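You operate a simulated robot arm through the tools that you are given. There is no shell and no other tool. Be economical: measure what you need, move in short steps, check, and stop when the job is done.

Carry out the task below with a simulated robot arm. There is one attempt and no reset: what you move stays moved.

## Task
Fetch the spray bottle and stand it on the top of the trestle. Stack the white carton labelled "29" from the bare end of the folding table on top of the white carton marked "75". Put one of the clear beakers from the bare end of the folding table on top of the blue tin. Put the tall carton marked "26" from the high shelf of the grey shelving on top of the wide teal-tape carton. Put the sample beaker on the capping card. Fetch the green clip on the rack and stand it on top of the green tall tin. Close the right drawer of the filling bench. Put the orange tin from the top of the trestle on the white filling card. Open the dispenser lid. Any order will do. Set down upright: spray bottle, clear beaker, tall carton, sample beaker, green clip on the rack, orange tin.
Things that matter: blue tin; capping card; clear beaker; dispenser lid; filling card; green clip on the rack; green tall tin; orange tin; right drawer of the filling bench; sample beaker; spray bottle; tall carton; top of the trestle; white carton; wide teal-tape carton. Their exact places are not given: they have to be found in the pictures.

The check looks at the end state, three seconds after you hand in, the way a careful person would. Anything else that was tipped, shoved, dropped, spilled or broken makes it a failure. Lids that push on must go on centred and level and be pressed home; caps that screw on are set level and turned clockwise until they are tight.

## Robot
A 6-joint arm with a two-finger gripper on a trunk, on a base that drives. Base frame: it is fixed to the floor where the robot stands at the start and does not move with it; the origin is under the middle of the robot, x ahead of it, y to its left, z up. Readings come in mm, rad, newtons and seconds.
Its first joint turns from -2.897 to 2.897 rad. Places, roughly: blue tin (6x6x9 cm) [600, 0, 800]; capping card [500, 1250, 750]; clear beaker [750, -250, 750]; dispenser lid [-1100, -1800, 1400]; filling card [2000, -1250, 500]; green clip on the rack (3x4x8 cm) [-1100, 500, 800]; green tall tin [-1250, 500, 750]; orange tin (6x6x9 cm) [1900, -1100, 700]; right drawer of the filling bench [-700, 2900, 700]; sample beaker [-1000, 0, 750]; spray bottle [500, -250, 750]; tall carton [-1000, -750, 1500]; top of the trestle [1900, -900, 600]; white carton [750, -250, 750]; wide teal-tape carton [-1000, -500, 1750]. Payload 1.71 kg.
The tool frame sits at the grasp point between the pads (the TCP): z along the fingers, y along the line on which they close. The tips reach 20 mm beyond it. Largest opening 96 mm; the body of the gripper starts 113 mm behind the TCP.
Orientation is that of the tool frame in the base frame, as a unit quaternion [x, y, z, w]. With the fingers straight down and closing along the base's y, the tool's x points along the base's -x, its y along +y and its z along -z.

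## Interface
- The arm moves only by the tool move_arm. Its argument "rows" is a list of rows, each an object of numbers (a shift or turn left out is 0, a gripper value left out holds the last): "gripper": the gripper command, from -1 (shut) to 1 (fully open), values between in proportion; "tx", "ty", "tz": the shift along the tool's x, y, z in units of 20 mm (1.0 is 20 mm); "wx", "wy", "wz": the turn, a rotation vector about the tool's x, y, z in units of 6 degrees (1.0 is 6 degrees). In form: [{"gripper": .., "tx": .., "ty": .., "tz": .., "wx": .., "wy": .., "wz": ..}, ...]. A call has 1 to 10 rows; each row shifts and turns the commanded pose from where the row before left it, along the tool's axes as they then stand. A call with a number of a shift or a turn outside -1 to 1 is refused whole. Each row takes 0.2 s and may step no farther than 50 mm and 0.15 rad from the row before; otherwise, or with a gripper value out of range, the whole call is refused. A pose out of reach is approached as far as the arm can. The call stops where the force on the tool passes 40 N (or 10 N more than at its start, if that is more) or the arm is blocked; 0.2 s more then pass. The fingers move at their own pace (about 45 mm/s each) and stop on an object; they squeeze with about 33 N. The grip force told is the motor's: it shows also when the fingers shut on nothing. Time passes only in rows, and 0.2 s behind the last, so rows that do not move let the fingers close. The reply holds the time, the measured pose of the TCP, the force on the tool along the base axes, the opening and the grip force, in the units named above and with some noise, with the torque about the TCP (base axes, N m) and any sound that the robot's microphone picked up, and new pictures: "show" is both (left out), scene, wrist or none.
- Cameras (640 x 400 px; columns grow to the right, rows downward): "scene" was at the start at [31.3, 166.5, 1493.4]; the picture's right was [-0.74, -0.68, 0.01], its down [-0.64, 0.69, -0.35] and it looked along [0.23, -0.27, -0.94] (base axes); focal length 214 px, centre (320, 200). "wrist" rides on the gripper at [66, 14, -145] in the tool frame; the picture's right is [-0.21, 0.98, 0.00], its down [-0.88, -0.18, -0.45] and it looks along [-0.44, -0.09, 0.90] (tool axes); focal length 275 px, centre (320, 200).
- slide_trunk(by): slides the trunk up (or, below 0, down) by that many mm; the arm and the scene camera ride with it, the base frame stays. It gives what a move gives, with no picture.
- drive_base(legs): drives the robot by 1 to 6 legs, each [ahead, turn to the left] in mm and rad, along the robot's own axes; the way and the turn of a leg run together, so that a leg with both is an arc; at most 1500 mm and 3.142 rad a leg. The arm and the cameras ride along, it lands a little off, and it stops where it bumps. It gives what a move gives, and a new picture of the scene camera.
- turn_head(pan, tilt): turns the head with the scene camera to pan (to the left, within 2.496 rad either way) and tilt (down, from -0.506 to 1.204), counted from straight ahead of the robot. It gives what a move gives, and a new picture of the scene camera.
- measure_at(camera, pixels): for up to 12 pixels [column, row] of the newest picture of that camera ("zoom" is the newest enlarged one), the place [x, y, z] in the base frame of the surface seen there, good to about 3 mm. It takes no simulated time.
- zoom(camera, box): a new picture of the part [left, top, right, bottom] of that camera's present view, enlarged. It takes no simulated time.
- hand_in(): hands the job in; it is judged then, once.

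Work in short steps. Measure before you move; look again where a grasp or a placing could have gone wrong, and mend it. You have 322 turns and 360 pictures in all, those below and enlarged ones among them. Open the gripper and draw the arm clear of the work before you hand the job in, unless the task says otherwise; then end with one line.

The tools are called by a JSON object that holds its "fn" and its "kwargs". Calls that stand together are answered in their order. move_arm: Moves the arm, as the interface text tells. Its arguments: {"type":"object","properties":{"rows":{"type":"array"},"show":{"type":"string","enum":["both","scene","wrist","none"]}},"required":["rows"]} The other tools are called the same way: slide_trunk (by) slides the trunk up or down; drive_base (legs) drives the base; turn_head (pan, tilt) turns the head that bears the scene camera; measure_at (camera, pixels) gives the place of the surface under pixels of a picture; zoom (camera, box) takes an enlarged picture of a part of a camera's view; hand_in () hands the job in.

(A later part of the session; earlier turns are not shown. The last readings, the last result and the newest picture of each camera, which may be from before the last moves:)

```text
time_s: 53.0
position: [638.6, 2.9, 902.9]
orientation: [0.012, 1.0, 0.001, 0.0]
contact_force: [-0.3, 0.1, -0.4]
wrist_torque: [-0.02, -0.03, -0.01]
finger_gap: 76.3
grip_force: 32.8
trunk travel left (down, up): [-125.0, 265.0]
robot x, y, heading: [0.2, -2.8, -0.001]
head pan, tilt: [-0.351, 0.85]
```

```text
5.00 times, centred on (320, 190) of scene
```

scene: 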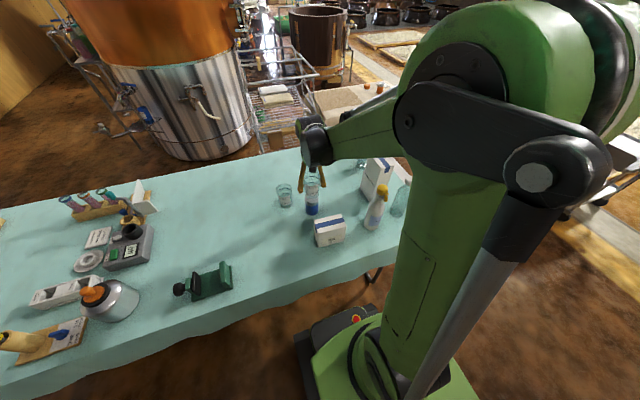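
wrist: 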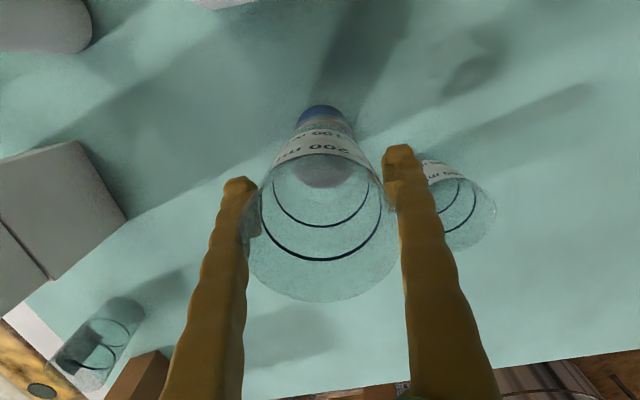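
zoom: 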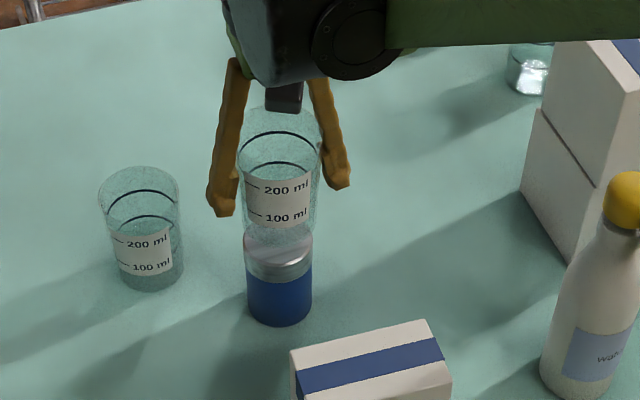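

Centred over the tin within 4 mm; I correct and lower slowly.

{"fn": "move_arm", "kwargs": {"rows": [{"tx": 0.1, "ty": -0.2, "tz": 0.2}, {"tz": 0.3}, {"tz": 0.3}, {"tz": 0.2}, {"tz": 0.1}, {"tz": 0.1}], "show": "wrist"}}

{"fn": "zoom", "kwargs": {"camera": "scene", "box": [270, 150, 370, 230]}}

```text
time_s: 54.4
position: [620.1, -4.0, 890.7]
orientation: [0.012, 1.0, 0.0, 0.01]
contact_force: [-0.5, 0.1, 0.1]
wrist_torque: [-0.01, -0.09, 0.01]
finger_gap: 76.2
grip_force: 32.5
trunk travel left (down, up): [-125.0, 265.0]
robot x, y, heading: [0.8, -3.6, 0.002]
head pan, tilt: [-0.351, 0.85]
stopped in row 6: the force on the tool passed its limit at 45 N (the readings are from after the stop); the commanded pose is now the measured one
```

wrist: 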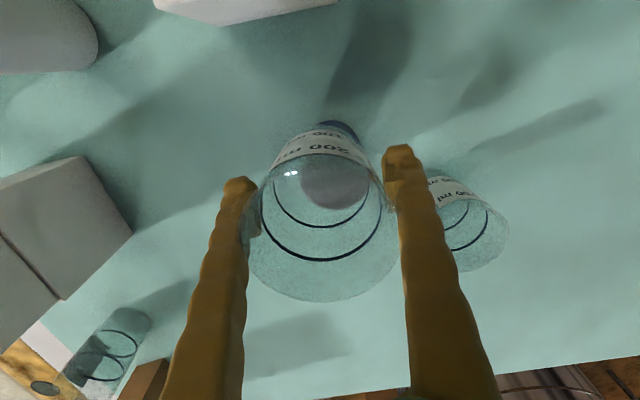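

```text
5.00 times, centred on (320, 190) of scene
```

zoom: 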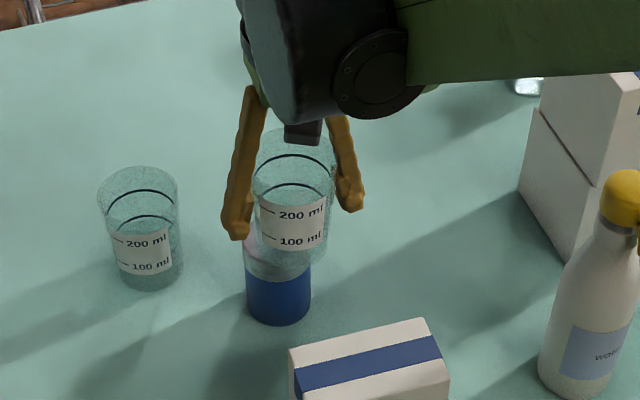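

The arm was jolted ~18 mm back in x (tin is unmoved); no load now. I level the tool, re-centre over the tin and look.

{"fn": "move_arm", "kwargs": {"rows": [{"tx": -0.4, "ty": 0.1, "tz": -0.3, "wy": 0.1}, {"tx": -0.45, "ty": 0.05, "wy": 0.1}], "show": "wrist"}}

{"fn": "zoom", "kwargs": {"camera": "scene", "box": [270, 150, 370, 230]}}

```text
time_s: 55.0
position: [639.4, -0.1, 896.2]
orientation: [0.011, 1.0, 0.0, -0.003]
contact_force: [0.1, 0.6, 0.6]
wrist_torque: [0.0, -0.05, 0.03]
finger_gap: 76.3
grip_force: 32.3
trunk travel left (down, up): [-125.0, 265.0]
robot x, y, heading: [2.9, 0.4, -0.003]
head pan, tilt: [-0.351, 0.85]
```

wrist: 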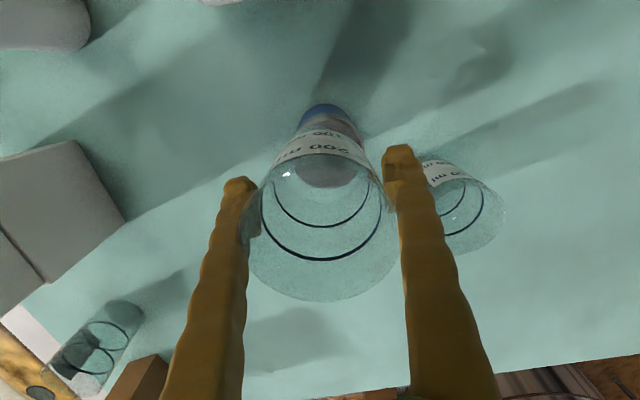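

```text
5.00 times, centred on (320, 190) of scene
```

zoom: 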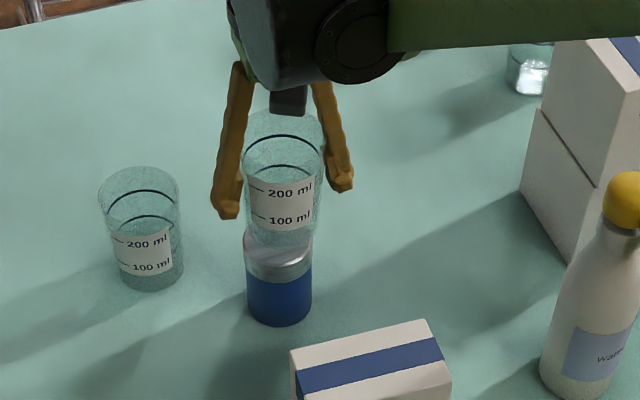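

Centred again at (639,0). Lower slowly.

{"fn": "move_arm", "kwargs": {"rows": [{"tx": 0.12, "tz": 0.2}, {"tz": 0.2}, {"tz": 0.2}, {"tz": 0.1}, {"tz": 0.1}], "show": "none"}}

{"fn": "zoom", "kwargs": {"camera": "scene", "box": [290, 160, 340, 220]}}

```text
time_s: 56.2
position: [637.1, -0.6, 882.0]
orientation: [0.012, 1.0, 0.001, -0.001]
contact_force: [4.1, 4.4, 36.4]
wrist_torque: [-0.18, -0.01, -0.02]
finger_gap: 76.5
grip_force: 33.4
trunk travel left (down, up): [-125.0, 265.0]
robot x, y, heading: [0.5, -1.1, -0.003]
head pan, tilt: [-0.351, 0.85]
```

```text
6.67 times, centred on (315, 190) of scene
```

zoom: 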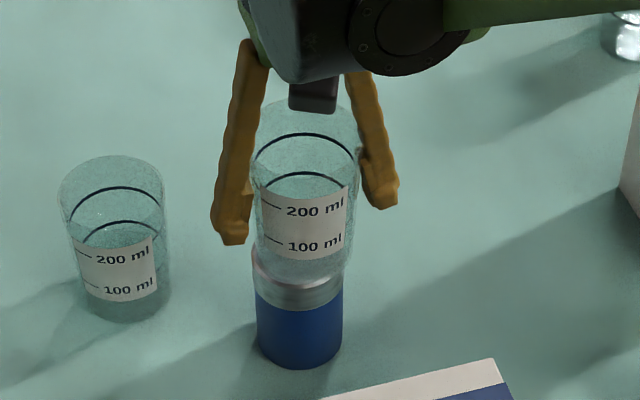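

Seated (36 N). I ease up ~1.5 mm and open.

{"fn": "move_arm", "kwargs": {"rows": [{"tz": -0.07}, {"gripper": 1}, {}, {}, {"tz": -0.5}, {"tz": -1}, {"tz": -1}, {"tz": -1}, {"tz": -1}, {"tz": -1}], "show": "wrist"}}

{"fn": "zoom", "kwargs": {"camera": "scene", "box": [270, 150, 370, 230]}}

```text
time_s: 58.4
position: [639.4, 2.1, 990.7]
orientation: [0.011, 1.0, 0.001, -0.001]
contact_force: [-0.4, 0.1, 0.0]
wrist_torque: [-0.03, 0.0, 0.01]
finger_gap: 96.1
grip_force: 0.1
trunk travel left (down, up): [-125.0, 265.0]
robot x, y, heading: [-0.5, -3.3, -0.001]
head pan, tilt: [-0.351, 0.85]
```

wrist: 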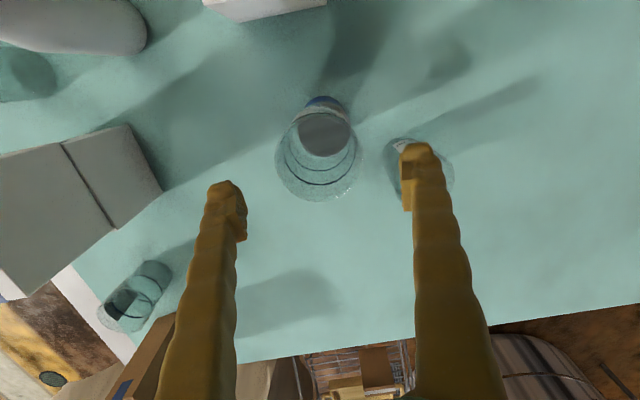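

```text
5.00 times, centred on (320, 190) of scene
```

zoom: 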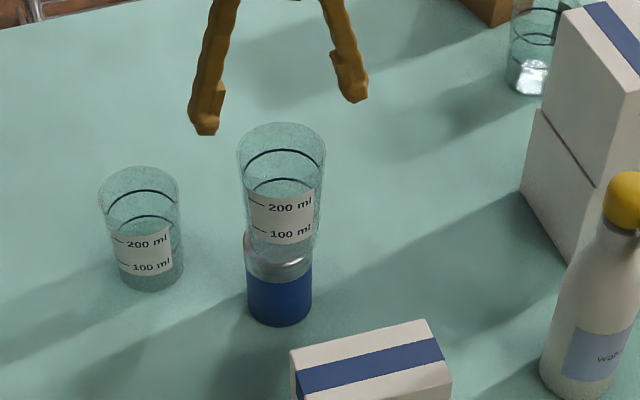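

Beaker done. Now I survey the trestle for the later placement: measure points on it in the scene view.

{"fn": "turn_head", "kwargs": {"pan": -0.5, "tilt": 0.55}}

{"fn": "zoom", "kwargs": {"camera": "scene", "box": [220, 100, 460, 250]}}

```text
time_s: 59.2
position: [640.4, 0.2, 989.9]
orientation: [0.011, 1.0, 0.001, -0.002]
contact_force: [0.6, 0.6, 0.6]
wrist_torque: [0.01, -0.03, 0.0]
finger_gap: 96.0
grip_force: 0.0
trunk travel left (down, up): [-125.0, 265.0]
robot x, y, heading: [0.6, -4.1, -0.002]
head pan, tilt: [-0.499, 0.55]
```

scene: 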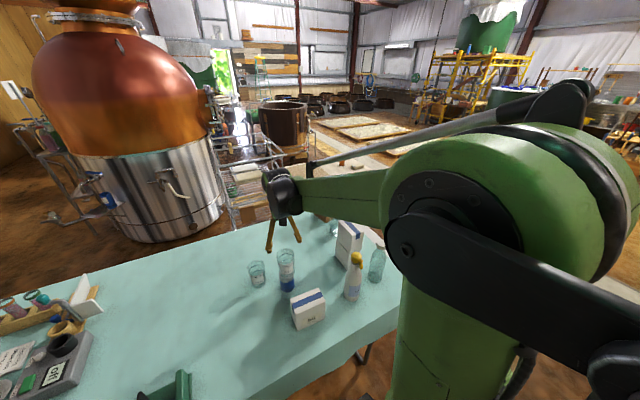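

```text
2.67 times, centred on (340, 175) of scene
```

zoom: 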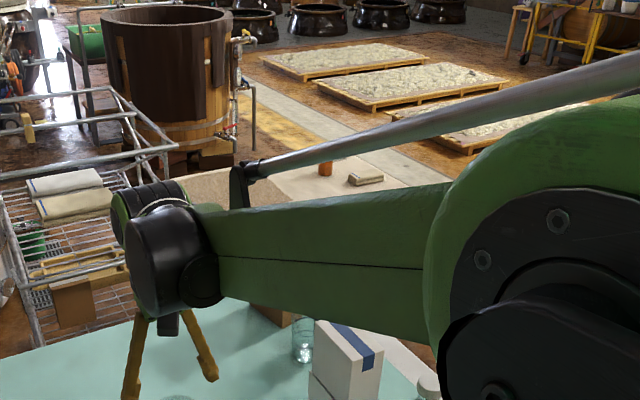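

I back the base 120 mm so that the bottle lies at a comfortable radius, then raise and move toward it.

{"fn": "drive_base", "kwargs": {"legs": [[-120, 0]]}}

{"fn": "move_arm", "kwargs": {"rows": [{"tz": -1}, {"tz": -1}, {"tz": -1}, {"ty": -1}, {"ty": -1}, {"ty": -1}, {"ty": -1}, {"ty": -1}, {"ty": -1}, {"ty": -1}], "show": "wrist"}}

```text
time_s: 60.6
position: [516.9, -1.4, 988.1]
orientation: [0.013, 1.0, 0.001, -0.001]
contact_force: [0.4, 0.2, -0.1]
wrist_torque: [0.02, 0.01, -0.03]
finger_gap: 96.1
grip_force: 0.2
trunk travel left (down, up): [-125.0, 265.0]
robot x, y, heading: [-122.8, -2.7, -0.01]
head pan, tilt: [-0.499, 0.55]
```

scene: 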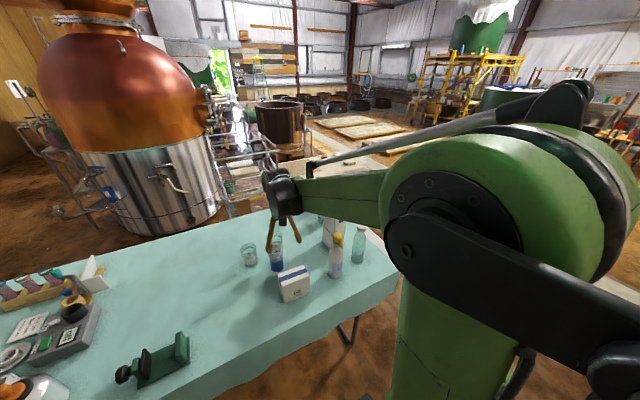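

```text
time_s: 62.9
position: [497.6, -139.9, 1059.0]
orientation: [0.014, 1.0, 0.0, 0.004]
contact_force: [0.1, 0.4, -0.2]
wrist_torque: [-0.07, 0.0, 0.01]
finger_gap: 95.8
grip_force: 0.0
trunk travel left (down, up): [-125.0, 265.0]
robot x, y, heading: [-120.0, -1.0, -0.007]
head pan, tilt: [-0.499, 0.55]
```

wrist: 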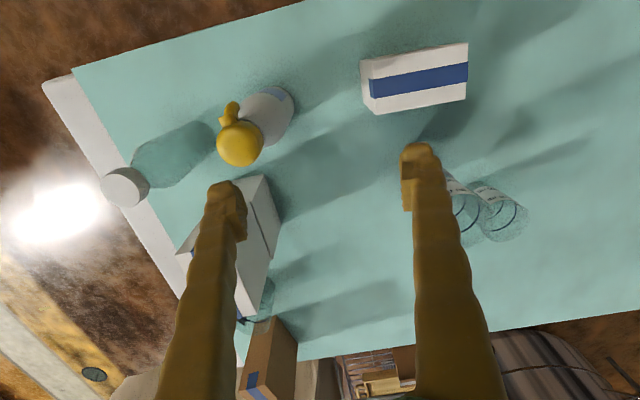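

I measure the spray bottle head at px (240,143), body (268,110).

{"fn": "measure_at", "kwargs": {"camera": "wrist", "pixels": [[240, 140], [229, 112], [222, 145], [258, 145], [270, 120], [280, 110], [292, 105], [262, 95], [240, 160], [278, 92]]}}

{"fn": "zoom", "kwargs": {"camera": "wrist", "box": [180, 60, 340, 180]}}

{"fn": "zoom", "kwargs": {"camera": "scene", "box": [300, 200, 400, 300]}}

```text
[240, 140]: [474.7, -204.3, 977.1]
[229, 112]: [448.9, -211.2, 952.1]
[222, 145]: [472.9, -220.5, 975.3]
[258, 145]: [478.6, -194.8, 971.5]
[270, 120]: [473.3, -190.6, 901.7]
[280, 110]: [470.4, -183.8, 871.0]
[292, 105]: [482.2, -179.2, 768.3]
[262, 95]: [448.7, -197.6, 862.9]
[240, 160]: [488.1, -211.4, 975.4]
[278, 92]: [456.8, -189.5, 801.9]
```

```text
3.33 times, centred on (260, 120) of wrist
```

zoom: 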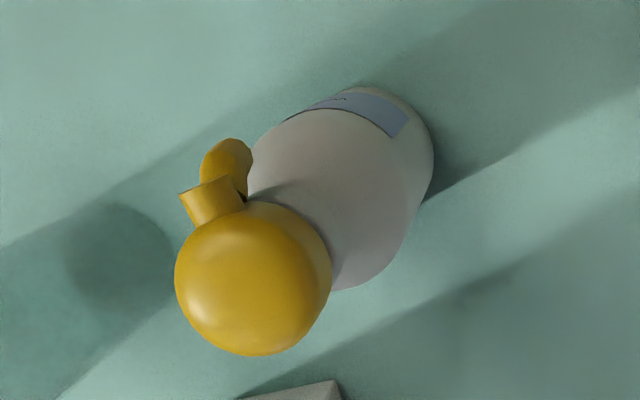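

```text
4.00 times, centred on (350, 250) of scene
```

zoom: 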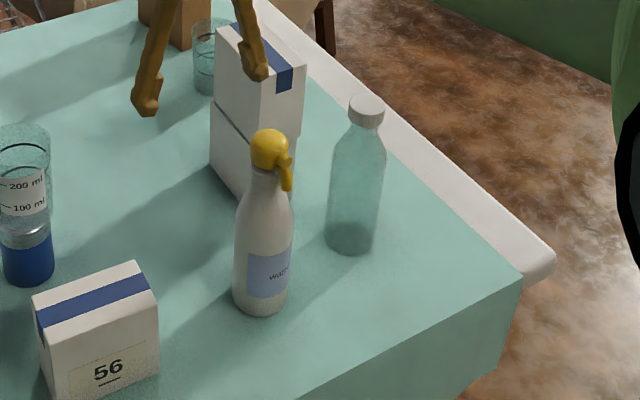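

Head centre is ≈(475,-206), top 977; body radius ~29 below z 865. I move over it and descend partly.

{"fn": "move_arm", "kwargs": {"rows": [{"tx": 0.26, "ty": -0.85, "wy": 0.08}, {"tx": 0.26, "ty": -0.85}, {"tx": 0.26, "ty": -0.85}, {"tx": 0.26, "ty": -0.85}, {"tz": 0.8}, {}], "show": "wrist"}}

```text
time_s: 64.2
position: [476.1, -208.2, 1040.5]
orientation: [0.013, 1.0, 0.001, 0.002]
contact_force: [0.0, -0.6, 0.1]
wrist_torque: [0.0, 0.0, 0.0]
finger_gap: 95.9
grip_force: 0.0
trunk travel left (down, up): [-125.0, 265.0]
robot x, y, heading: [-121.9, -5.9, -0.004]
head pan, tilt: [-0.499, 0.55]
```

wrist: 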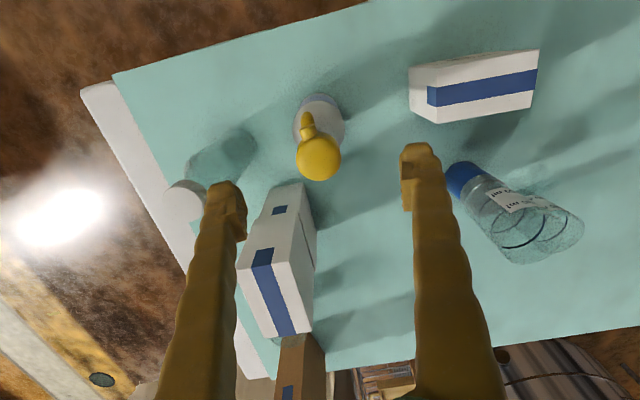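

Well centred; I descend to TCP z≈869 in two stages.

{"fn": "move_arm", "kwargs": {"rows": [{"tx": -0.15, "tz": 1}, {"tz": 1}, {"tz": 1}, {"tz": 1}, {"tz": 1}, {"tz": 1}, {"tz": 1}, {"tz": 0.8}, {}], "show": "wrist"}}

```text
time_s: 66.2
position: [480.9, -207.3, 885.5]
orientation: [0.013, 1.0, 0.001, 0.002]
contact_force: [0.1, 0.9, -1.4]
wrist_torque: [0.05, -0.01, -0.02]
finger_gap: 96.0
grip_force: 0.1
trunk travel left (down, up): [-125.0, 265.0]
robot x, y, heading: [-118.7, -5.4, -0.001]
head pan, tilt: [-0.499, 0.55]
```

wrist: 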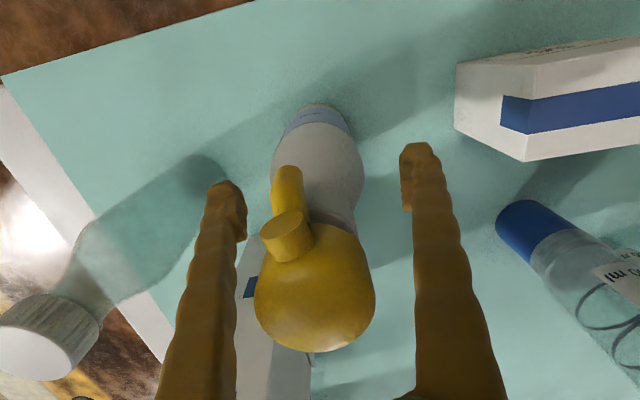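

Good. I go down 16 mm more and close.

{"fn": "move_arm", "kwargs": {"rows": [{"tz": 0.4}, {"tz": 0.4}, {"gripper": -1}, {}, {}, {}], "show": "wrist"}}

```text
time_s: 67.7
position: [480.3, -207.3, 870.1]
orientation: [0.014, 1.0, 0.001, 0.002]
contact_force: [1.3, -2.7, 2.9]
wrist_torque: [-0.18, -0.06, -0.01]
finger_gap: 60.9
grip_force: 32.6
trunk travel left (down, up): [-125.0, 265.0]
robot x, y, heading: [-122.3, -1.0, -0.006]
head pan, tilt: [-0.499, 0.55]
```

wrist: 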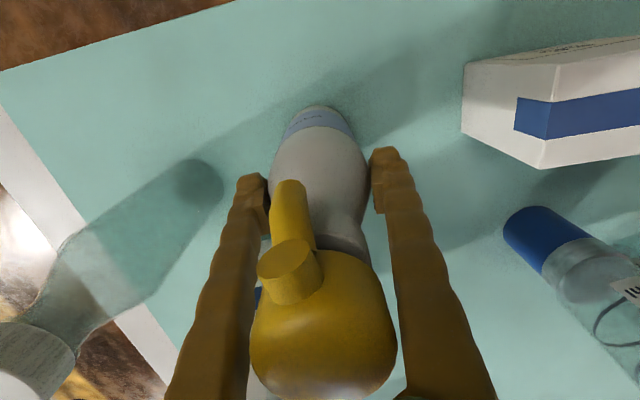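

Contact at 60.9. Lift gently.

{"fn": "move_arm", "kwargs": {"rows": [{"tz": -0.1}, {"tz": -0.2}, {"tz": -0.2}, {"tz": -0.3}, {"tz": -0.3}, {"tz": -0.4}, {"tz": -0.4}], "show": "wrist"}}

{"fn": "zoom", "kwargs": {"camera": "scene", "box": [300, 190, 420, 300]}}

```text
time_s: 69.2
position: [477.8, -208.2, 906.9]
orientation: [0.014, 1.0, 0.0, 0.002]
contact_force: [0.6, 0.0, -4.1]
wrist_torque: [0.02, 0.0, -0.03]
finger_gap: 60.9
grip_force: 33.1
trunk travel left (down, up): [-125.0, 265.0]
robot x, y, heading: [-120.8, -7.5, -0.005]
head pan, tilt: [-0.499, 0.55]
```

wrist: 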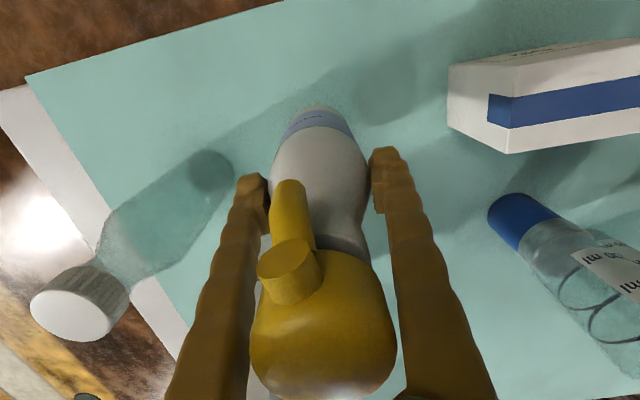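

```text
3.64 times, centred on (360, 245) of scene
```

zoom: 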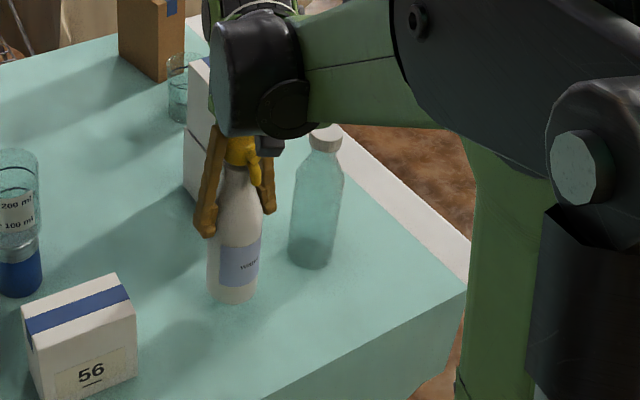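

Bottle is firmly held (4 N). I raise it, back off, turn right and drive along the table's end.

{"fn": "move_arm", "kwargs": {"rows": [{"tz": -0.5}, {"tz": -0.8}, {"tz": -0.8}, {"tz": -0.8}, {"tz": -0.8}, {"tz": -0.8}], "show": "none"}}

{"fn": "drive_base", "kwargs": {"legs": [[-180, 0], [0, -1.57]]}}

```text
time_s: 70.7
position: [480.2, -208.9, 997.9]
orientation: [0.014, 1.0, 0.001, 0.001]
contact_force: [-0.1, -0.3, -3.4]
wrist_torque: [0.01, 0.04, 0.0]
finger_gap: 60.9
grip_force: 33.1
trunk travel left (down, up): [-125.0, 265.0]
robot x, y, heading: [-119.0, 0.1, -0.006]
head pan, tilt: [-0.499, 0.55]
```

```text
time_s: 78.5
position: [-526.3, -595.0, 997.7]
orientation: [0.727, 0.686, -0.001, 0.002]
contact_force: [0.3, 0.5, -2.7]
wrist_torque: [0.04, -0.02, 0.0]
finger_gap: 60.7
grip_force: 32.7
trunk travel left (down, up): [-125.0, 265.0]
robot x, y, heading: [-295.7, 0.7, -1.609]
head pan, tilt: [-0.499, 0.55]
```

scene: 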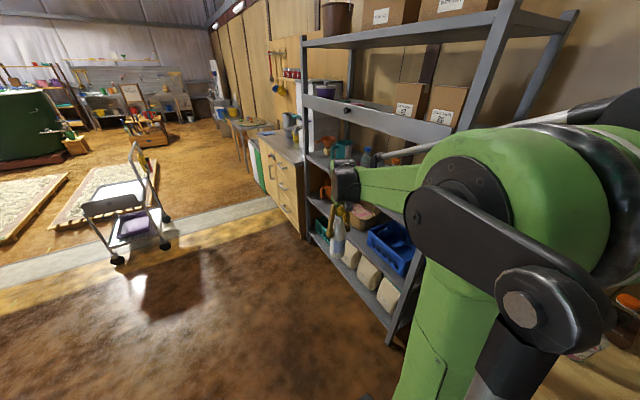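

The bottle now is near the shelving. I measure the shelving front posts and floor ahead before driving.

{"fn": "measure_at", "kwargs": {"camera": "scene", "pixels": [[304, 150], [395, 330], [340, 250], [322, 200], [250, 150], [280, 200], [120, 260], [160, 200], [430, 115], [300, 60]]}}

```text
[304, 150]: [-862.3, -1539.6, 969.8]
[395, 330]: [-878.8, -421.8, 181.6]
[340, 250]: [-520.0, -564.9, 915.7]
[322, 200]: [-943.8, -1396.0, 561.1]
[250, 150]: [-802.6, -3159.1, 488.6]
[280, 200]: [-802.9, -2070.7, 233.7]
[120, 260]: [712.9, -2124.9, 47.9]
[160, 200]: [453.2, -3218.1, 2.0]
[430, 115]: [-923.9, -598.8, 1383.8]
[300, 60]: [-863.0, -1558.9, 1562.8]
```

Clear (shelving front x≈-862). I drive 1000 mm along -y then turn left to face +x.

{"fn": "drive_base", "kwargs": {"legs": [[1000, 0.03], [0, 1.58]]}}

{"fn": "turn_head", "kwargs": {"pan": 0.25, "tilt": 0.45}}

```text
time_s: 91.2
position: [284.9, -1175.6, 1006.1]
orientation: [0.001, 1.0, 0.001, 0.009]
contact_force: [-0.8, 0.4, -3.2]
wrist_torque: [0.02, -0.03, -0.04]
finger_gap: 60.7
grip_force: 32.3
trunk travel left (down, up): [-125.0, 265.0]
robot x, y, heading: [-305.3, -985.6, 0.019]
head pan, tilt: [-0.499, 0.55]
```

scene: 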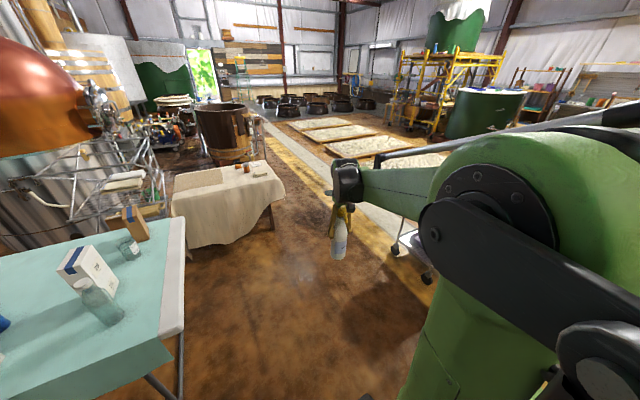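

```text
time_s: 92.3
position: [271.9, -1174.7, 1013.7]
orientation: [0.002, 1.0, 0.002, 0.016]
contact_force: [0.2, 0.1, -4.1]
wrist_torque: [0.02, 0.05, -0.02]
finger_gap: 60.3
grip_force: 33.2
trunk travel left (down, up): [-125.0, 265.0]
robot x, y, heading: [-304.3, -982.3, 0.018]
head pan, tilt: [0.25, 0.45]
```

scene: 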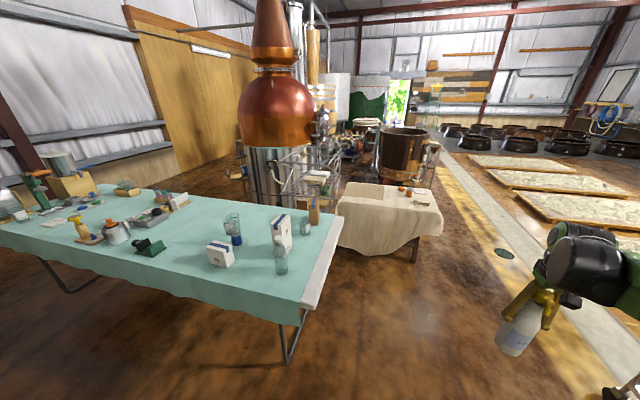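

I zoom at the stack to check the lower carton's label, and measure the trestle's outline.

{"fn": "zoom", "kwargs": {"camera": "scene", "box": [250, 195, 340, 280]}}

{"fn": "zoom", "kwargs": {"camera": "scene", "box": [330, 160, 460, 250]}}

{"fn": "measure_at", "kwargs": {"camera": "scene", "pixels": [[345, 186], [340, 205], [437, 210], [431, 190], [411, 190], [401, 191], [422, 202], [400, 205], [365, 195], [413, 252], [380, 245], [440, 225]]}}

```text
4.71 times, centred on (295, 238) of scene
```

zoom: 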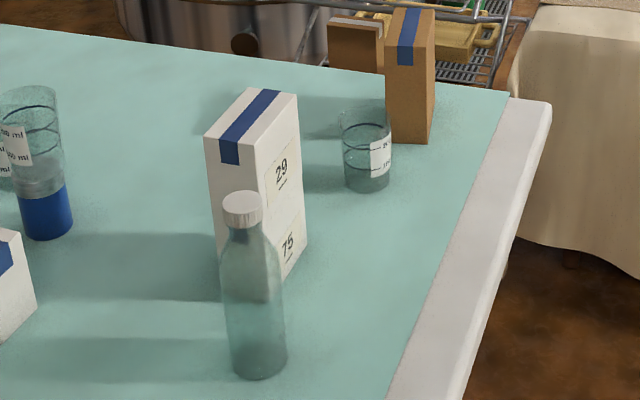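

```text
4.44 times, centred on (395, 205) of scene
```

zoom: 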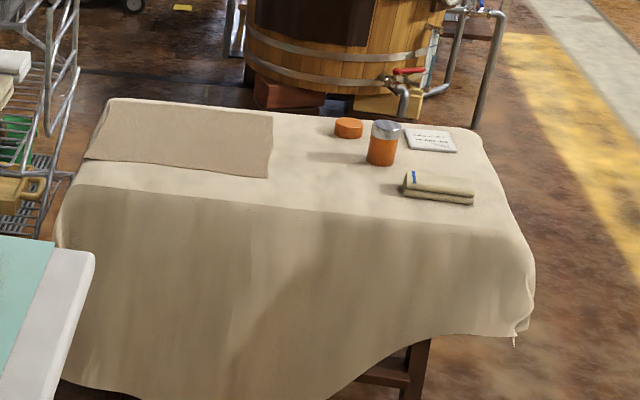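

```text
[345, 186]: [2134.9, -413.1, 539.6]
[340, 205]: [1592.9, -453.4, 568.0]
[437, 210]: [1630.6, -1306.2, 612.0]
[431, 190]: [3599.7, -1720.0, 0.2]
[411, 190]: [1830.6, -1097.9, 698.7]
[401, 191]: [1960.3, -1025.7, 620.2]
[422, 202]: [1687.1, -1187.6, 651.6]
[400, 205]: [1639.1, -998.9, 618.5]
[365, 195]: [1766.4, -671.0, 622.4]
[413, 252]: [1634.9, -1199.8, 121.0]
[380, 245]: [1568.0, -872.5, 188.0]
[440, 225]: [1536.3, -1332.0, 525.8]
```

Labels 29 over 75 confirmed. Trestle top z≈620, free spot about (1780,-920). I drive ahead 1440 mm alongside the table's end.

{"fn": "drive_base", "kwargs": {"legs": [[1440, -0.018]]}}

{"fn": "turn_head", "kwargs": {"pan": 0.05, "tilt": 0.75}}

```text
time_s: 102.0
position: [1680.8, -1224.3, 1014.5]
orientation: [0.031, 0.999, 0.001, 0.015]
contact_force: [1.0, -0.8, -3.8]
wrist_torque: [0.0, -0.02, 0.0]
finger_gap: 60.3
grip_force: 32.8
trunk travel left (down, up): [-125.0, 265.0]
robot x, y, heading: [1117.2, -1000.7, -0.042]
head pan, tilt: [0.25, 0.45]
```

scene: 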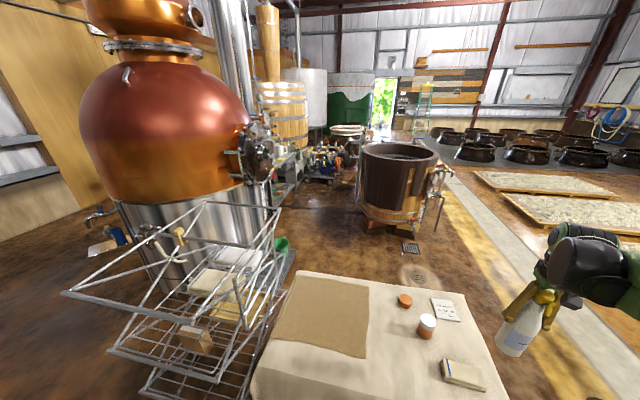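

```text
time_s: 102.8
position: [1670.9, -1223.9, 1020.1]
orientation: [0.03, 0.999, 0.001, 0.023]
contact_force: [1.4, -0.9, -3.5]
wrist_torque: [0.04, 0.14, 0.01]
finger_gap: 60.2
grip_force: 33.4
trunk travel left (down, up): [-125.0, 265.0]
robot x, y, heading: [1121.9, -997.8, -0.037]
head pan, tilt: [0.051, 0.75]
```

scene: 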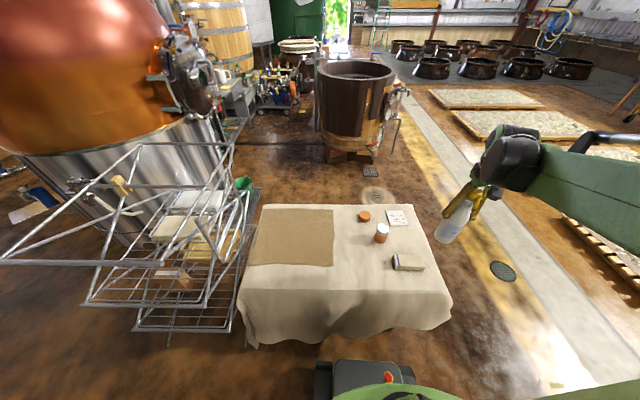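

I measure the trestle items in this view.

{"fn": "measure_at", "kwargs": {"camera": "scene", "pixels": [[382, 227], [381, 238], [389, 211], [404, 211], [391, 226], [408, 225], [364, 213], [333, 265], [360, 250], [350, 240], [360, 275], [408, 262]]}}

{"fn": "zoom", "kwargs": {"camera": "scene", "box": [320, 190, 460, 300]}}

```text
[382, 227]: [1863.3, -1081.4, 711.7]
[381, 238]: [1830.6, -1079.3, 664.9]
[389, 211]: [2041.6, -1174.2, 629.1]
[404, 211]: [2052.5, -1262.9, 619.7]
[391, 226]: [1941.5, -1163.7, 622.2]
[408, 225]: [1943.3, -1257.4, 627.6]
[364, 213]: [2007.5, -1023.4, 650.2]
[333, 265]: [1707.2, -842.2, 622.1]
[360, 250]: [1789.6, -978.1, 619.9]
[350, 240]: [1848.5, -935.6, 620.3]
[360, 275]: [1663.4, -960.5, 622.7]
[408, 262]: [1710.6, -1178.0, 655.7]
```

```text
3.64 times, centred on (390, 245) of scene
```

zoom: 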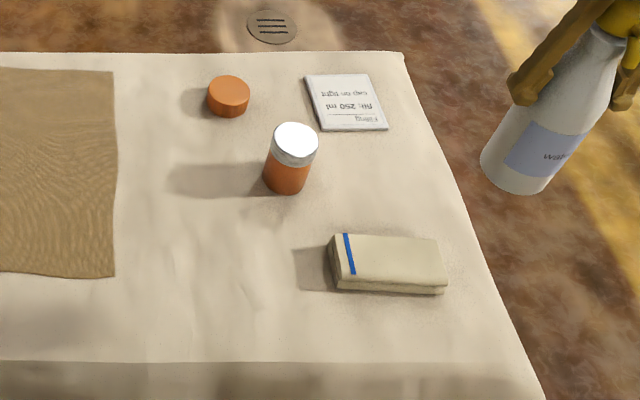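

Card "Filling" centre ≈(1995,-1214); tin ≈(1862,-1080). I carry the bottle to (1740,-960), levelling the tool.

{"fn": "move_arm", "kwargs": {"rows": [{"tx": -0.19, "ty": 0.957, "wy": 0.06}, {"tx": -0.19, "ty": 0.957, "wy": 0.06}, {"tx": -0.19, "ty": 0.957, "wy": 0.06}, {"tx": -0.19, "ty": 0.957, "wy": 0.06}, {"tx": -0.19, "ty": 0.957, "wy": 0.06}, {"tx": -0.19, "ty": 0.957, "wy": 0.06}, {"tx": -0.19, "ty": 0.957, "wy": 0.06}, {"tx": -0.19, "ty": 0.957}, {"tx": -0.19, "ty": 0.957}, {"tx": -0.19, "ty": 0.957}], "show": "none"}}

{"fn": "move_arm", "kwargs": {"rows": [{"tx": -0.19, "ty": 0.957, "tz": 0.5}, {"tx": -0.19, "ty": 0.957, "tz": 1}, {"tx": -0.19, "ty": 0.957, "tz": 1}, {"tx": -0.19, "ty": 0.957, "tz": 1}, {"tz": 1}, {"tz": 1}, {"tz": 1}, {"tz": 1}], "show": "both"}}

```text
time_s: 105.0
position: [1718.5, -1035.3, 1023.9]
orientation: [0.031, 1.0, 0.002, 0.001]
contact_force: [-0.2, -0.2, -2.9]
wrist_torque: [0.01, 0.01, 0.03]
finger_gap: 60.4
grip_force: 33.0
trunk travel left (down, up): [-125.0, 265.0]
robot x, y, heading: [1117.2, -999.3, -0.042]
head pan, tilt: [0.051, 0.75]
```

```text
time_s: 106.8
position: [1738.6, -960.8, 873.2]
orientation: [0.031, 1.0, 0.001, 0.001]
contact_force: [-0.8, -0.5, -4.1]
wrist_torque: [0.0, -0.04, 0.0]
finger_gap: 60.2
grip_force: 33.0
trunk travel left (down, up): [-125.0, 265.0]
robot x, y, heading: [1118.1, -996.4, -0.037]
head pan, tilt: [0.051, 0.75]
```

scene: 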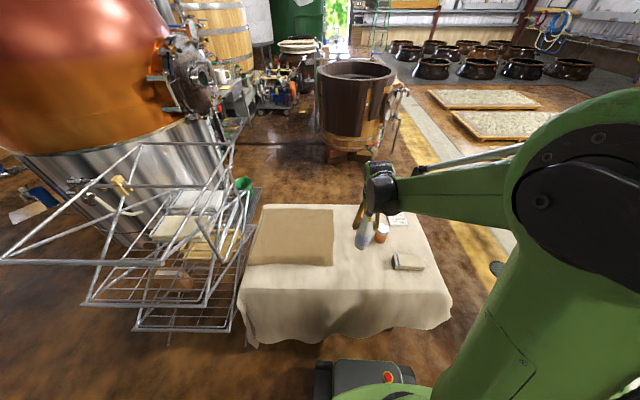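
wrist: 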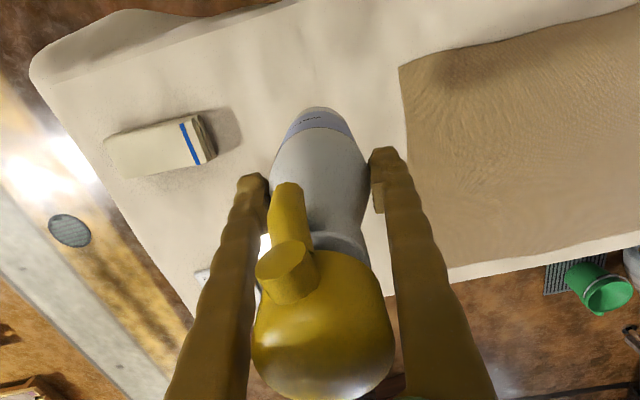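

Bottle bottom ≈743. I lower 108 mm, then feel.

{"fn": "move_arm", "kwargs": {"rows": [{"tz": 1}, {"tz": 1}, {"tz": 1}, {"tz": 1}, {"tz": 0.8}, {"tz": 0.4}, {"tz": 0.2}], "show": "none"}}

{"fn": "zoom", "kwargs": {"camera": "scene", "box": [320, 170, 440, 270]}}

```text
time_s: 108.4
position: [1739.7, -960.7, 766.6]
orientation: [0.031, 1.0, 0.002, 0.001]
contact_force: [-0.4, -0.6, -3.6]
wrist_torque: [-0.02, 0.02, -0.02]
finger_gap: 60.1
grip_force: 32.7
trunk travel left (down, up): [-125.0, 265.0]
robot x, y, heading: [1118.9, -1001.5, -0.041]
head pan, tilt: [0.051, 0.75]
```

```text
4.00 times, centred on (380, 220) of scene
```

zoom: 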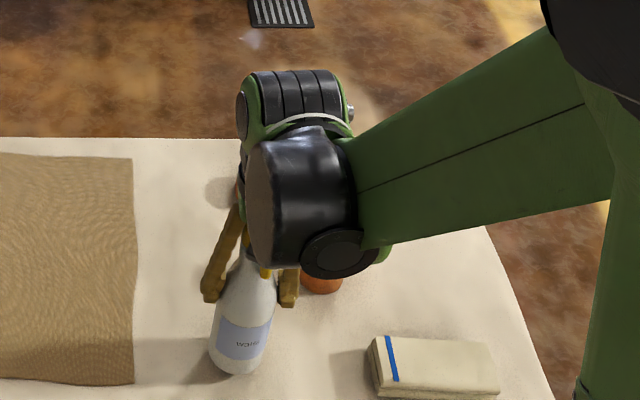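

No contact yet; I lower in small steps.

{"fn": "move_arm", "kwargs": {"rows": [{"tz": 0.15}, {"tz": 0.15}, {"tz": 0.1}, {"tz": 0.05}], "show": "none"}}

{"fn": "move_arm", "kwargs": {"rows": [{"tz": 0.06}, {"tz": 0.06}, {}], "show": "none"}}

```text
time_s: 109.4
position: [1739.9, -959.7, 756.5]
orientation: [0.032, 0.999, 0.002, 0.001]
contact_force: [-0.1, 0.0, -3.2]
wrist_torque: [0.0, 0.02, -0.06]
finger_gap: 60.4
grip_force: 33.2
trunk travel left (down, up): [-125.0, 265.0]
robot x, y, heading: [1119.9, -996.1, -0.036]
head pan, tilt: [0.051, 0.75]
```

```text
time_s: 110.2
position: [1738.9, -960.5, 752.9]
orientation: [0.031, 1.0, 0.002, 0.002]
contact_force: [0.5, 0.5, -3.0]
wrist_torque: [0.01, 0.01, 0.0]
finger_gap: 60.4
grip_force: 33.0
trunk travel left (down, up): [-125.0, 265.0]
robot x, y, heading: [1117.0, -999.7, -0.043]
head pan, tilt: [0.051, 0.75]
```

{"fn": "move_arm", "kwargs": {"rows": [{"tz": 0.08}, {"tz": 0.05}, {}], "show": "none"}}

{"fn": "move_arm", "kwargs": {"rows": [{"tz": 0.05}, {"tz": 0.05}, {}], "show": "none"}}

```text
time_s: 111.0
position: [1739.1, -961.1, 752.3]
orientation: [0.032, 0.999, 0.002, 0.002]
contact_force: [0.7, 0.7, -4.9]
wrist_torque: [0.0, 0.0, 0.01]
finger_gap: 60.3
grip_force: 32.9
trunk travel left (down, up): [-125.0, 265.0]
robot x, y, heading: [1121.3, -996.7, -0.041]
head pan, tilt: [0.051, 0.75]
```

```text
time_s: 111.8
position: [1737.2, -962.2, 752.0]
orientation: [0.031, 1.0, 0.001, 0.003]
contact_force: [5.4, -7.7, 35.5]
wrist_torque: [-0.15, -0.16, -0.09]
finger_gap: 60.4
grip_force: 32.7
trunk travel left (down, up): [-125.0, 265.0]
robot x, y, heading: [1119.2, -997.1, -0.039]
head pan, tilt: [0.051, 0.75]
```

Contact (35 N). I ease up 1 mm, open, then retreat upward.

{"fn": "move_arm", "kwargs": {"rows": [{"tz": -0.06}, {"gripper": 1}, {}, {}, {"tz": -0.5}, {"tz": -1}, {"tz": -1}, {"tz": -1}, {"tz": -1}, {"tz": -1}], "show": "none"}}

{"fn": "move_arm", "kwargs": {"rows": [{"tz": -1}, {"tz": -1}, {"tz": -1}, {"tz": -1}, {"tz": -1}], "show": "both"}}

```text
time_s: 114.0
position: [1737.5, -960.8, 858.2]
orientation: [0.032, 0.999, 0.002, 0.0]
contact_force: [0.1, 0.1, 0.2]
wrist_torque: [0.01, 0.0, -0.01]
finger_gap: 95.9
grip_force: 0.1
trunk travel left (down, up): [-125.0, 265.0]
robot x, y, heading: [1116.3, -1000.9, -0.04]
head pan, tilt: [0.051, 0.75]
```

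```text
time_s: 115.2
position: [1738.1, -960.9, 961.1]
orientation: [0.031, 1.0, 0.002, 0.0]
contact_force: [0.5, -0.7, -1.1]
wrist_torque: [-0.02, 0.03, -0.01]
finger_gap: 96.0
grip_force: 0.0
trunk travel left (down, up): [-125.0, 265.0]
robot x, y, heading: [1118.6, -999.3, -0.036]
head pan, tilt: [0.051, 0.75]
```

scene: 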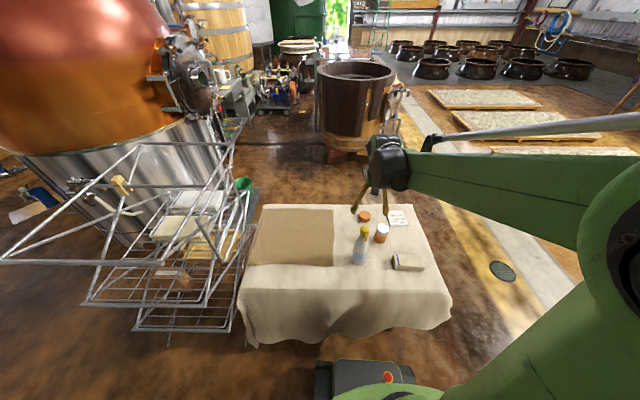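
wrist: 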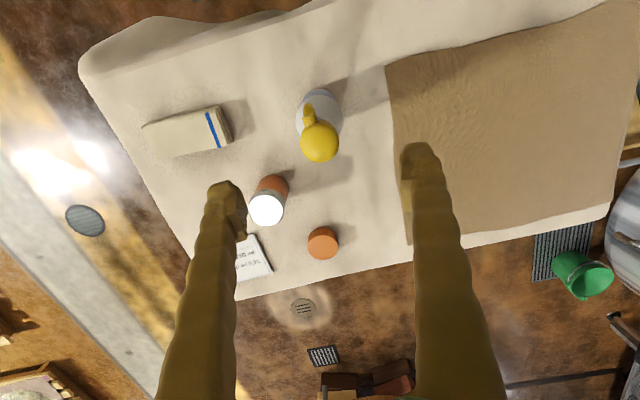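

Bottle stands. Now the orange tin at px (267,208): measure it.

{"fn": "measure_at", "kwargs": {"camera": "wrist", "pixels": [[267, 208], [251, 206], [283, 210], [266, 193], [267, 224], [270, 184], [258, 258], [323, 242], [267, 270], [320, 142]]}}

```text
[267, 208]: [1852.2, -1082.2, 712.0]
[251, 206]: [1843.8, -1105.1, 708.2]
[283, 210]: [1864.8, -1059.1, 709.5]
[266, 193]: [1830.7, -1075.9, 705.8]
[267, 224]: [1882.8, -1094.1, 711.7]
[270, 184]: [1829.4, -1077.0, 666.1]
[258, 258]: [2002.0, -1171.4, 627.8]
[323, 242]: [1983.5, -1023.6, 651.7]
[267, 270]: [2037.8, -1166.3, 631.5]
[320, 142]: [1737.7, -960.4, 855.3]
```

Tin centre ≈(1856,-1084), top 712. I move over and descend.

{"fn": "move_arm", "kwargs": {"rows": [{"tx": -0.897, "ty": -0.824}, {"tx": -0.897, "ty": -0.824}, {"tx": -0.897, "ty": -0.824}, {"tx": -0.897, "ty": -0.824}, {"tx": -0.897, "ty": -0.824}, {"tx": -0.897, "ty": -0.824}, {"tx": -0.897, "ty": -0.824}, {"tz": 1}, {"tz": 1}, {"tz": 1}], "show": "none"}}

{"fn": "move_arm", "kwargs": {"rows": [{"tz": 1}, {"tz": 1}, {"tz": 1}, {"tz": 1}, {"tz": 1}, {"tz": 1}, {"tz": 1}, {}], "show": "wrist"}}

```text
time_s: 117.4
position: [1857.5, -1083.9, 899.4]
orientation: [0.032, 0.999, 0.002, 0.002]
contact_force: [0.6, -0.6, -0.6]
wrist_torque: [-0.01, -0.01, -0.01]
finger_gap: 95.8
grip_force: 0.0
trunk travel left (down, up): [-125.0, 265.0]
robot x, y, heading: [1121.3, -996.9, -0.042]
head pan, tilt: [0.051, 0.75]
```

```text
time_s: 119.2
position: [1856.7, -1082.5, 761.4]
orientation: [0.031, 1.0, 0.001, 0.0]
contact_force: [0.1, -0.1, 0.1]
wrist_torque: [-0.02, 0.01, 0.0]
finger_gap: 95.6
grip_force: 0.0
trunk travel left (down, up): [-125.0, 265.0]
robot x, y, heading: [1119.0, -1003.6, -0.044]
head pan, tilt: [0.051, 0.75]
```

wrist: 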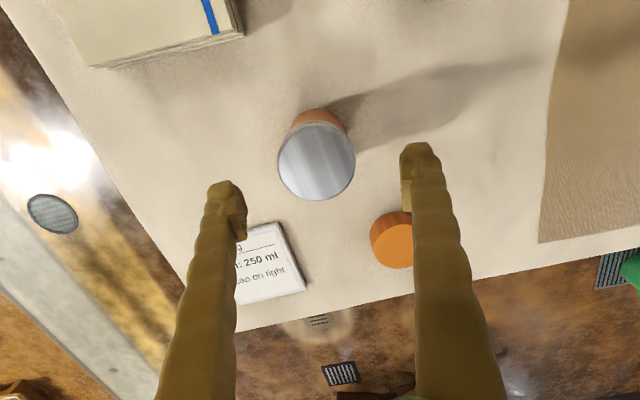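

Centred. Descend 88 mm and grasp.

{"fn": "move_arm", "kwargs": {"rows": [{"tz": 1, "tx": 0.1}, {"tz": 1}, {"tz": 1}, {"tz": 1}, {"tz": 0.4}, {"gripper": -1}, {}, {}, {}], "show": "none"}}

{"fn": "move_arm", "kwargs": {"rows": [{"tz": -0.1}, {"tz": -0.2}, {"tz": -0.3}, {"tz": -0.4}, {"tz": -0.5}, {"tz": -0.5}], "show": "wrist"}}

```text
time_s: 121.2
position: [1855.2, -1084.1, 672.6]
orientation: [0.031, 1.0, 0.002, 0.001]
contact_force: [-0.5, 0.3, -1.0]
wrist_torque: [0.0, 0.0, -0.01]
finger_gap: 65.3
grip_force: 33.4
trunk travel left (down, up): [-125.0, 265.0]
robot x, y, heading: [1119.6, -998.4, -0.043]
head pan, tilt: [0.051, 0.75]
```

```text
time_s: 122.6
position: [1856.8, -1082.6, 711.7]
orientation: [0.032, 0.999, 0.001, 0.001]
contact_force: [-0.4, -0.2, -2.4]
wrist_torque: [0.02, 0.01, -0.01]
finger_gap: 65.4
grip_force: 33.0
trunk travel left (down, up): [-125.0, 265.0]
robot x, y, heading: [1120.0, -998.1, -0.037]
head pan, tilt: [0.051, 0.75]
```

wrist: 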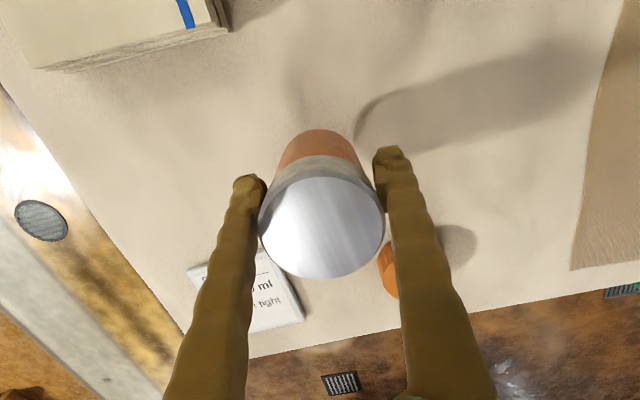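

Lifted. I carry it to the card centre (1995,-1214).

{"fn": "move_arm", "kwargs": {"rows": [{"tx": -0.9125, "ty": -0.7625}, {"tx": -0.9125, "ty": -0.7625}, {"tx": -0.9125, "ty": -0.7625}, {"tx": -0.9125, "ty": -0.7625}, {"tx": -0.9125, "ty": -0.7625}, {"tx": -0.9125, "ty": -0.7625}, {"tx": -0.9125, "ty": -0.7625}, {"tx": -0.9125, "ty": -0.7625}, {}], "show": "wrist"}}

{"fn": "zoom", "kwargs": {"camera": "scene", "box": [340, 170, 440, 260]}}

```text
time_s: 124.6
position: [1992.6, -1215.0, 712.7]
orientation: [0.031, 1.0, 0.001, 0.0]
contact_force: [0.2, -0.6, -1.3]
wrist_torque: [-0.01, 0.02, -0.02]
finger_gap: 65.3
grip_force: 33.0
trunk travel left (down, up): [-125.0, 265.0]
robot x, y, heading: [1122.1, -997.7, -0.044]
head pan, tilt: [0.051, 0.75]
```

wrist: 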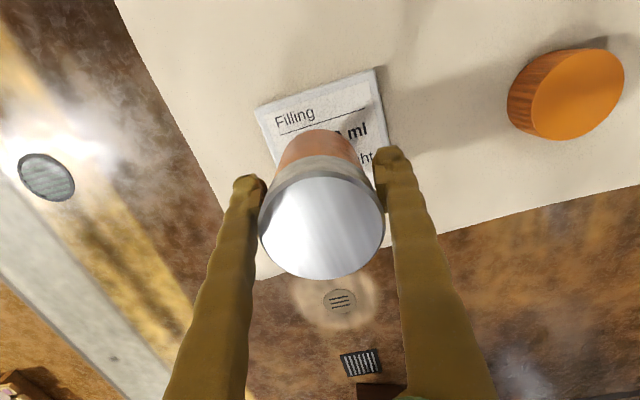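

```text
4.44 times, centred on (390, 215) of scene
```

zoom: 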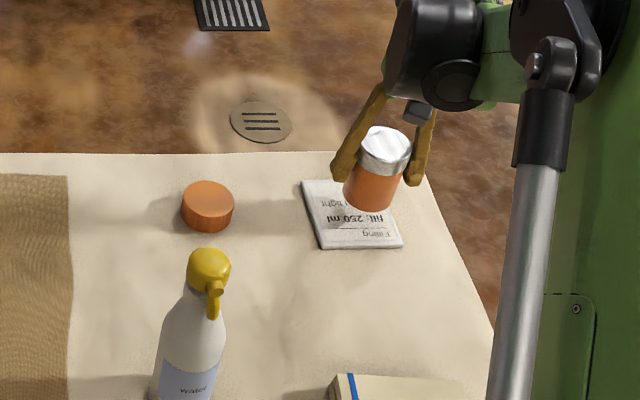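

I check the card's near corners in the wrist view.

{"fn": "measure_at", "kwargs": {"camera": "wrist", "pixels": [[262, 108], [373, 74], [384, 140], [270, 140]]}}

{"fn": "measure_at", "kwargs": {"camera": "zoom", "pixels": [[304, 184], [320, 246], [400, 245], [335, 210]]}}

```text
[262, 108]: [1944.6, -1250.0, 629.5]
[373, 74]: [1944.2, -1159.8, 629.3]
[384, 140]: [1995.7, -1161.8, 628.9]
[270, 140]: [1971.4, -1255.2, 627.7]
```

```text
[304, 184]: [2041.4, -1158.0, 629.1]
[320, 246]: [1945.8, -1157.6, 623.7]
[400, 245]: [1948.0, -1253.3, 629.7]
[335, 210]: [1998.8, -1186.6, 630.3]
```

Card spans y -1157..-1257, x 1942..2045, top 629. I shift +7 mm in y and lower to just above contact.

{"fn": "move_arm", "kwargs": {"rows": [{"ty": 0.37}, {"tz": 0.5}, {"tz": 0.5}, {"tz": 0.25}, {"tz": 0.1}, {}], "show": "none"}}

{"fn": "move_arm", "kwargs": {"rows": [{"tz": 0.06}, {"tz": 0.06}, {}], "show": "none"}}

```text
time_s: 126.0
position: [1992.1, -1206.8, 685.9]
orientation: [0.031, 1.0, 0.002, 0.001]
contact_force: [0.8, -1.1, -1.1]
wrist_torque: [-0.02, 0.0, -0.02]
finger_gap: 65.2
grip_force: 32.7
trunk travel left (down, up): [-125.0, 265.0]
robot x, y, heading: [1117.9, -997.6, -0.038]
head pan, tilt: [0.051, 0.75]
```

```text
time_s: 126.8
position: [1992.5, -1206.3, 684.1]
orientation: [0.031, 1.0, 0.002, 0.001]
contact_force: [-0.3, 0.1, -0.6]
wrist_torque: [-0.01, -0.02, -0.01]
finger_gap: 65.2
grip_force: 33.2
trunk travel left (down, up): [-125.0, 265.0]
robot x, y, heading: [1121.8, -999.4, -0.038]
head pan, tilt: [0.051, 0.75]
```

{"fn": "move_arm", "kwargs": {"rows": [{"tz": 0.06}, {"tz": 0.05}, {}], "show": "none"}}

{"fn": "move_arm", "kwargs": {"rows": [{"tz": 0.05}, {"tz": 0.04}, {}], "show": "none"}}

```text
time_s: 127.6
position: [1992.7, -1206.8, 681.3]
orientation: [0.032, 0.999, 0.002, 0.001]
contact_force: [-0.8, 0.3, -2.5]
wrist_torque: [-0.02, 0.01, 0.02]
finger_gap: 65.3
grip_force: 32.7
trunk travel left (down, up): [-125.0, 265.0]
robot x, y, heading: [1115.8, -999.6, -0.042]
head pan, tilt: [0.051, 0.75]
```

```text
time_s: 128.4
position: [1992.1, -1206.5, 680.8]
orientation: [0.031, 0.999, 0.003, 0.002]
contact_force: [3.4, -2.7, 18.2]
wrist_torque: [0.26, -0.21, -0.05]
finger_gap: 65.1
grip_force: 32.4
trunk travel left (down, up): [-125.0, 265.0]
robot x, y, heading: [1119.1, -1000.0, -0.041]
head pan, tilt: [0.051, 0.75]
```

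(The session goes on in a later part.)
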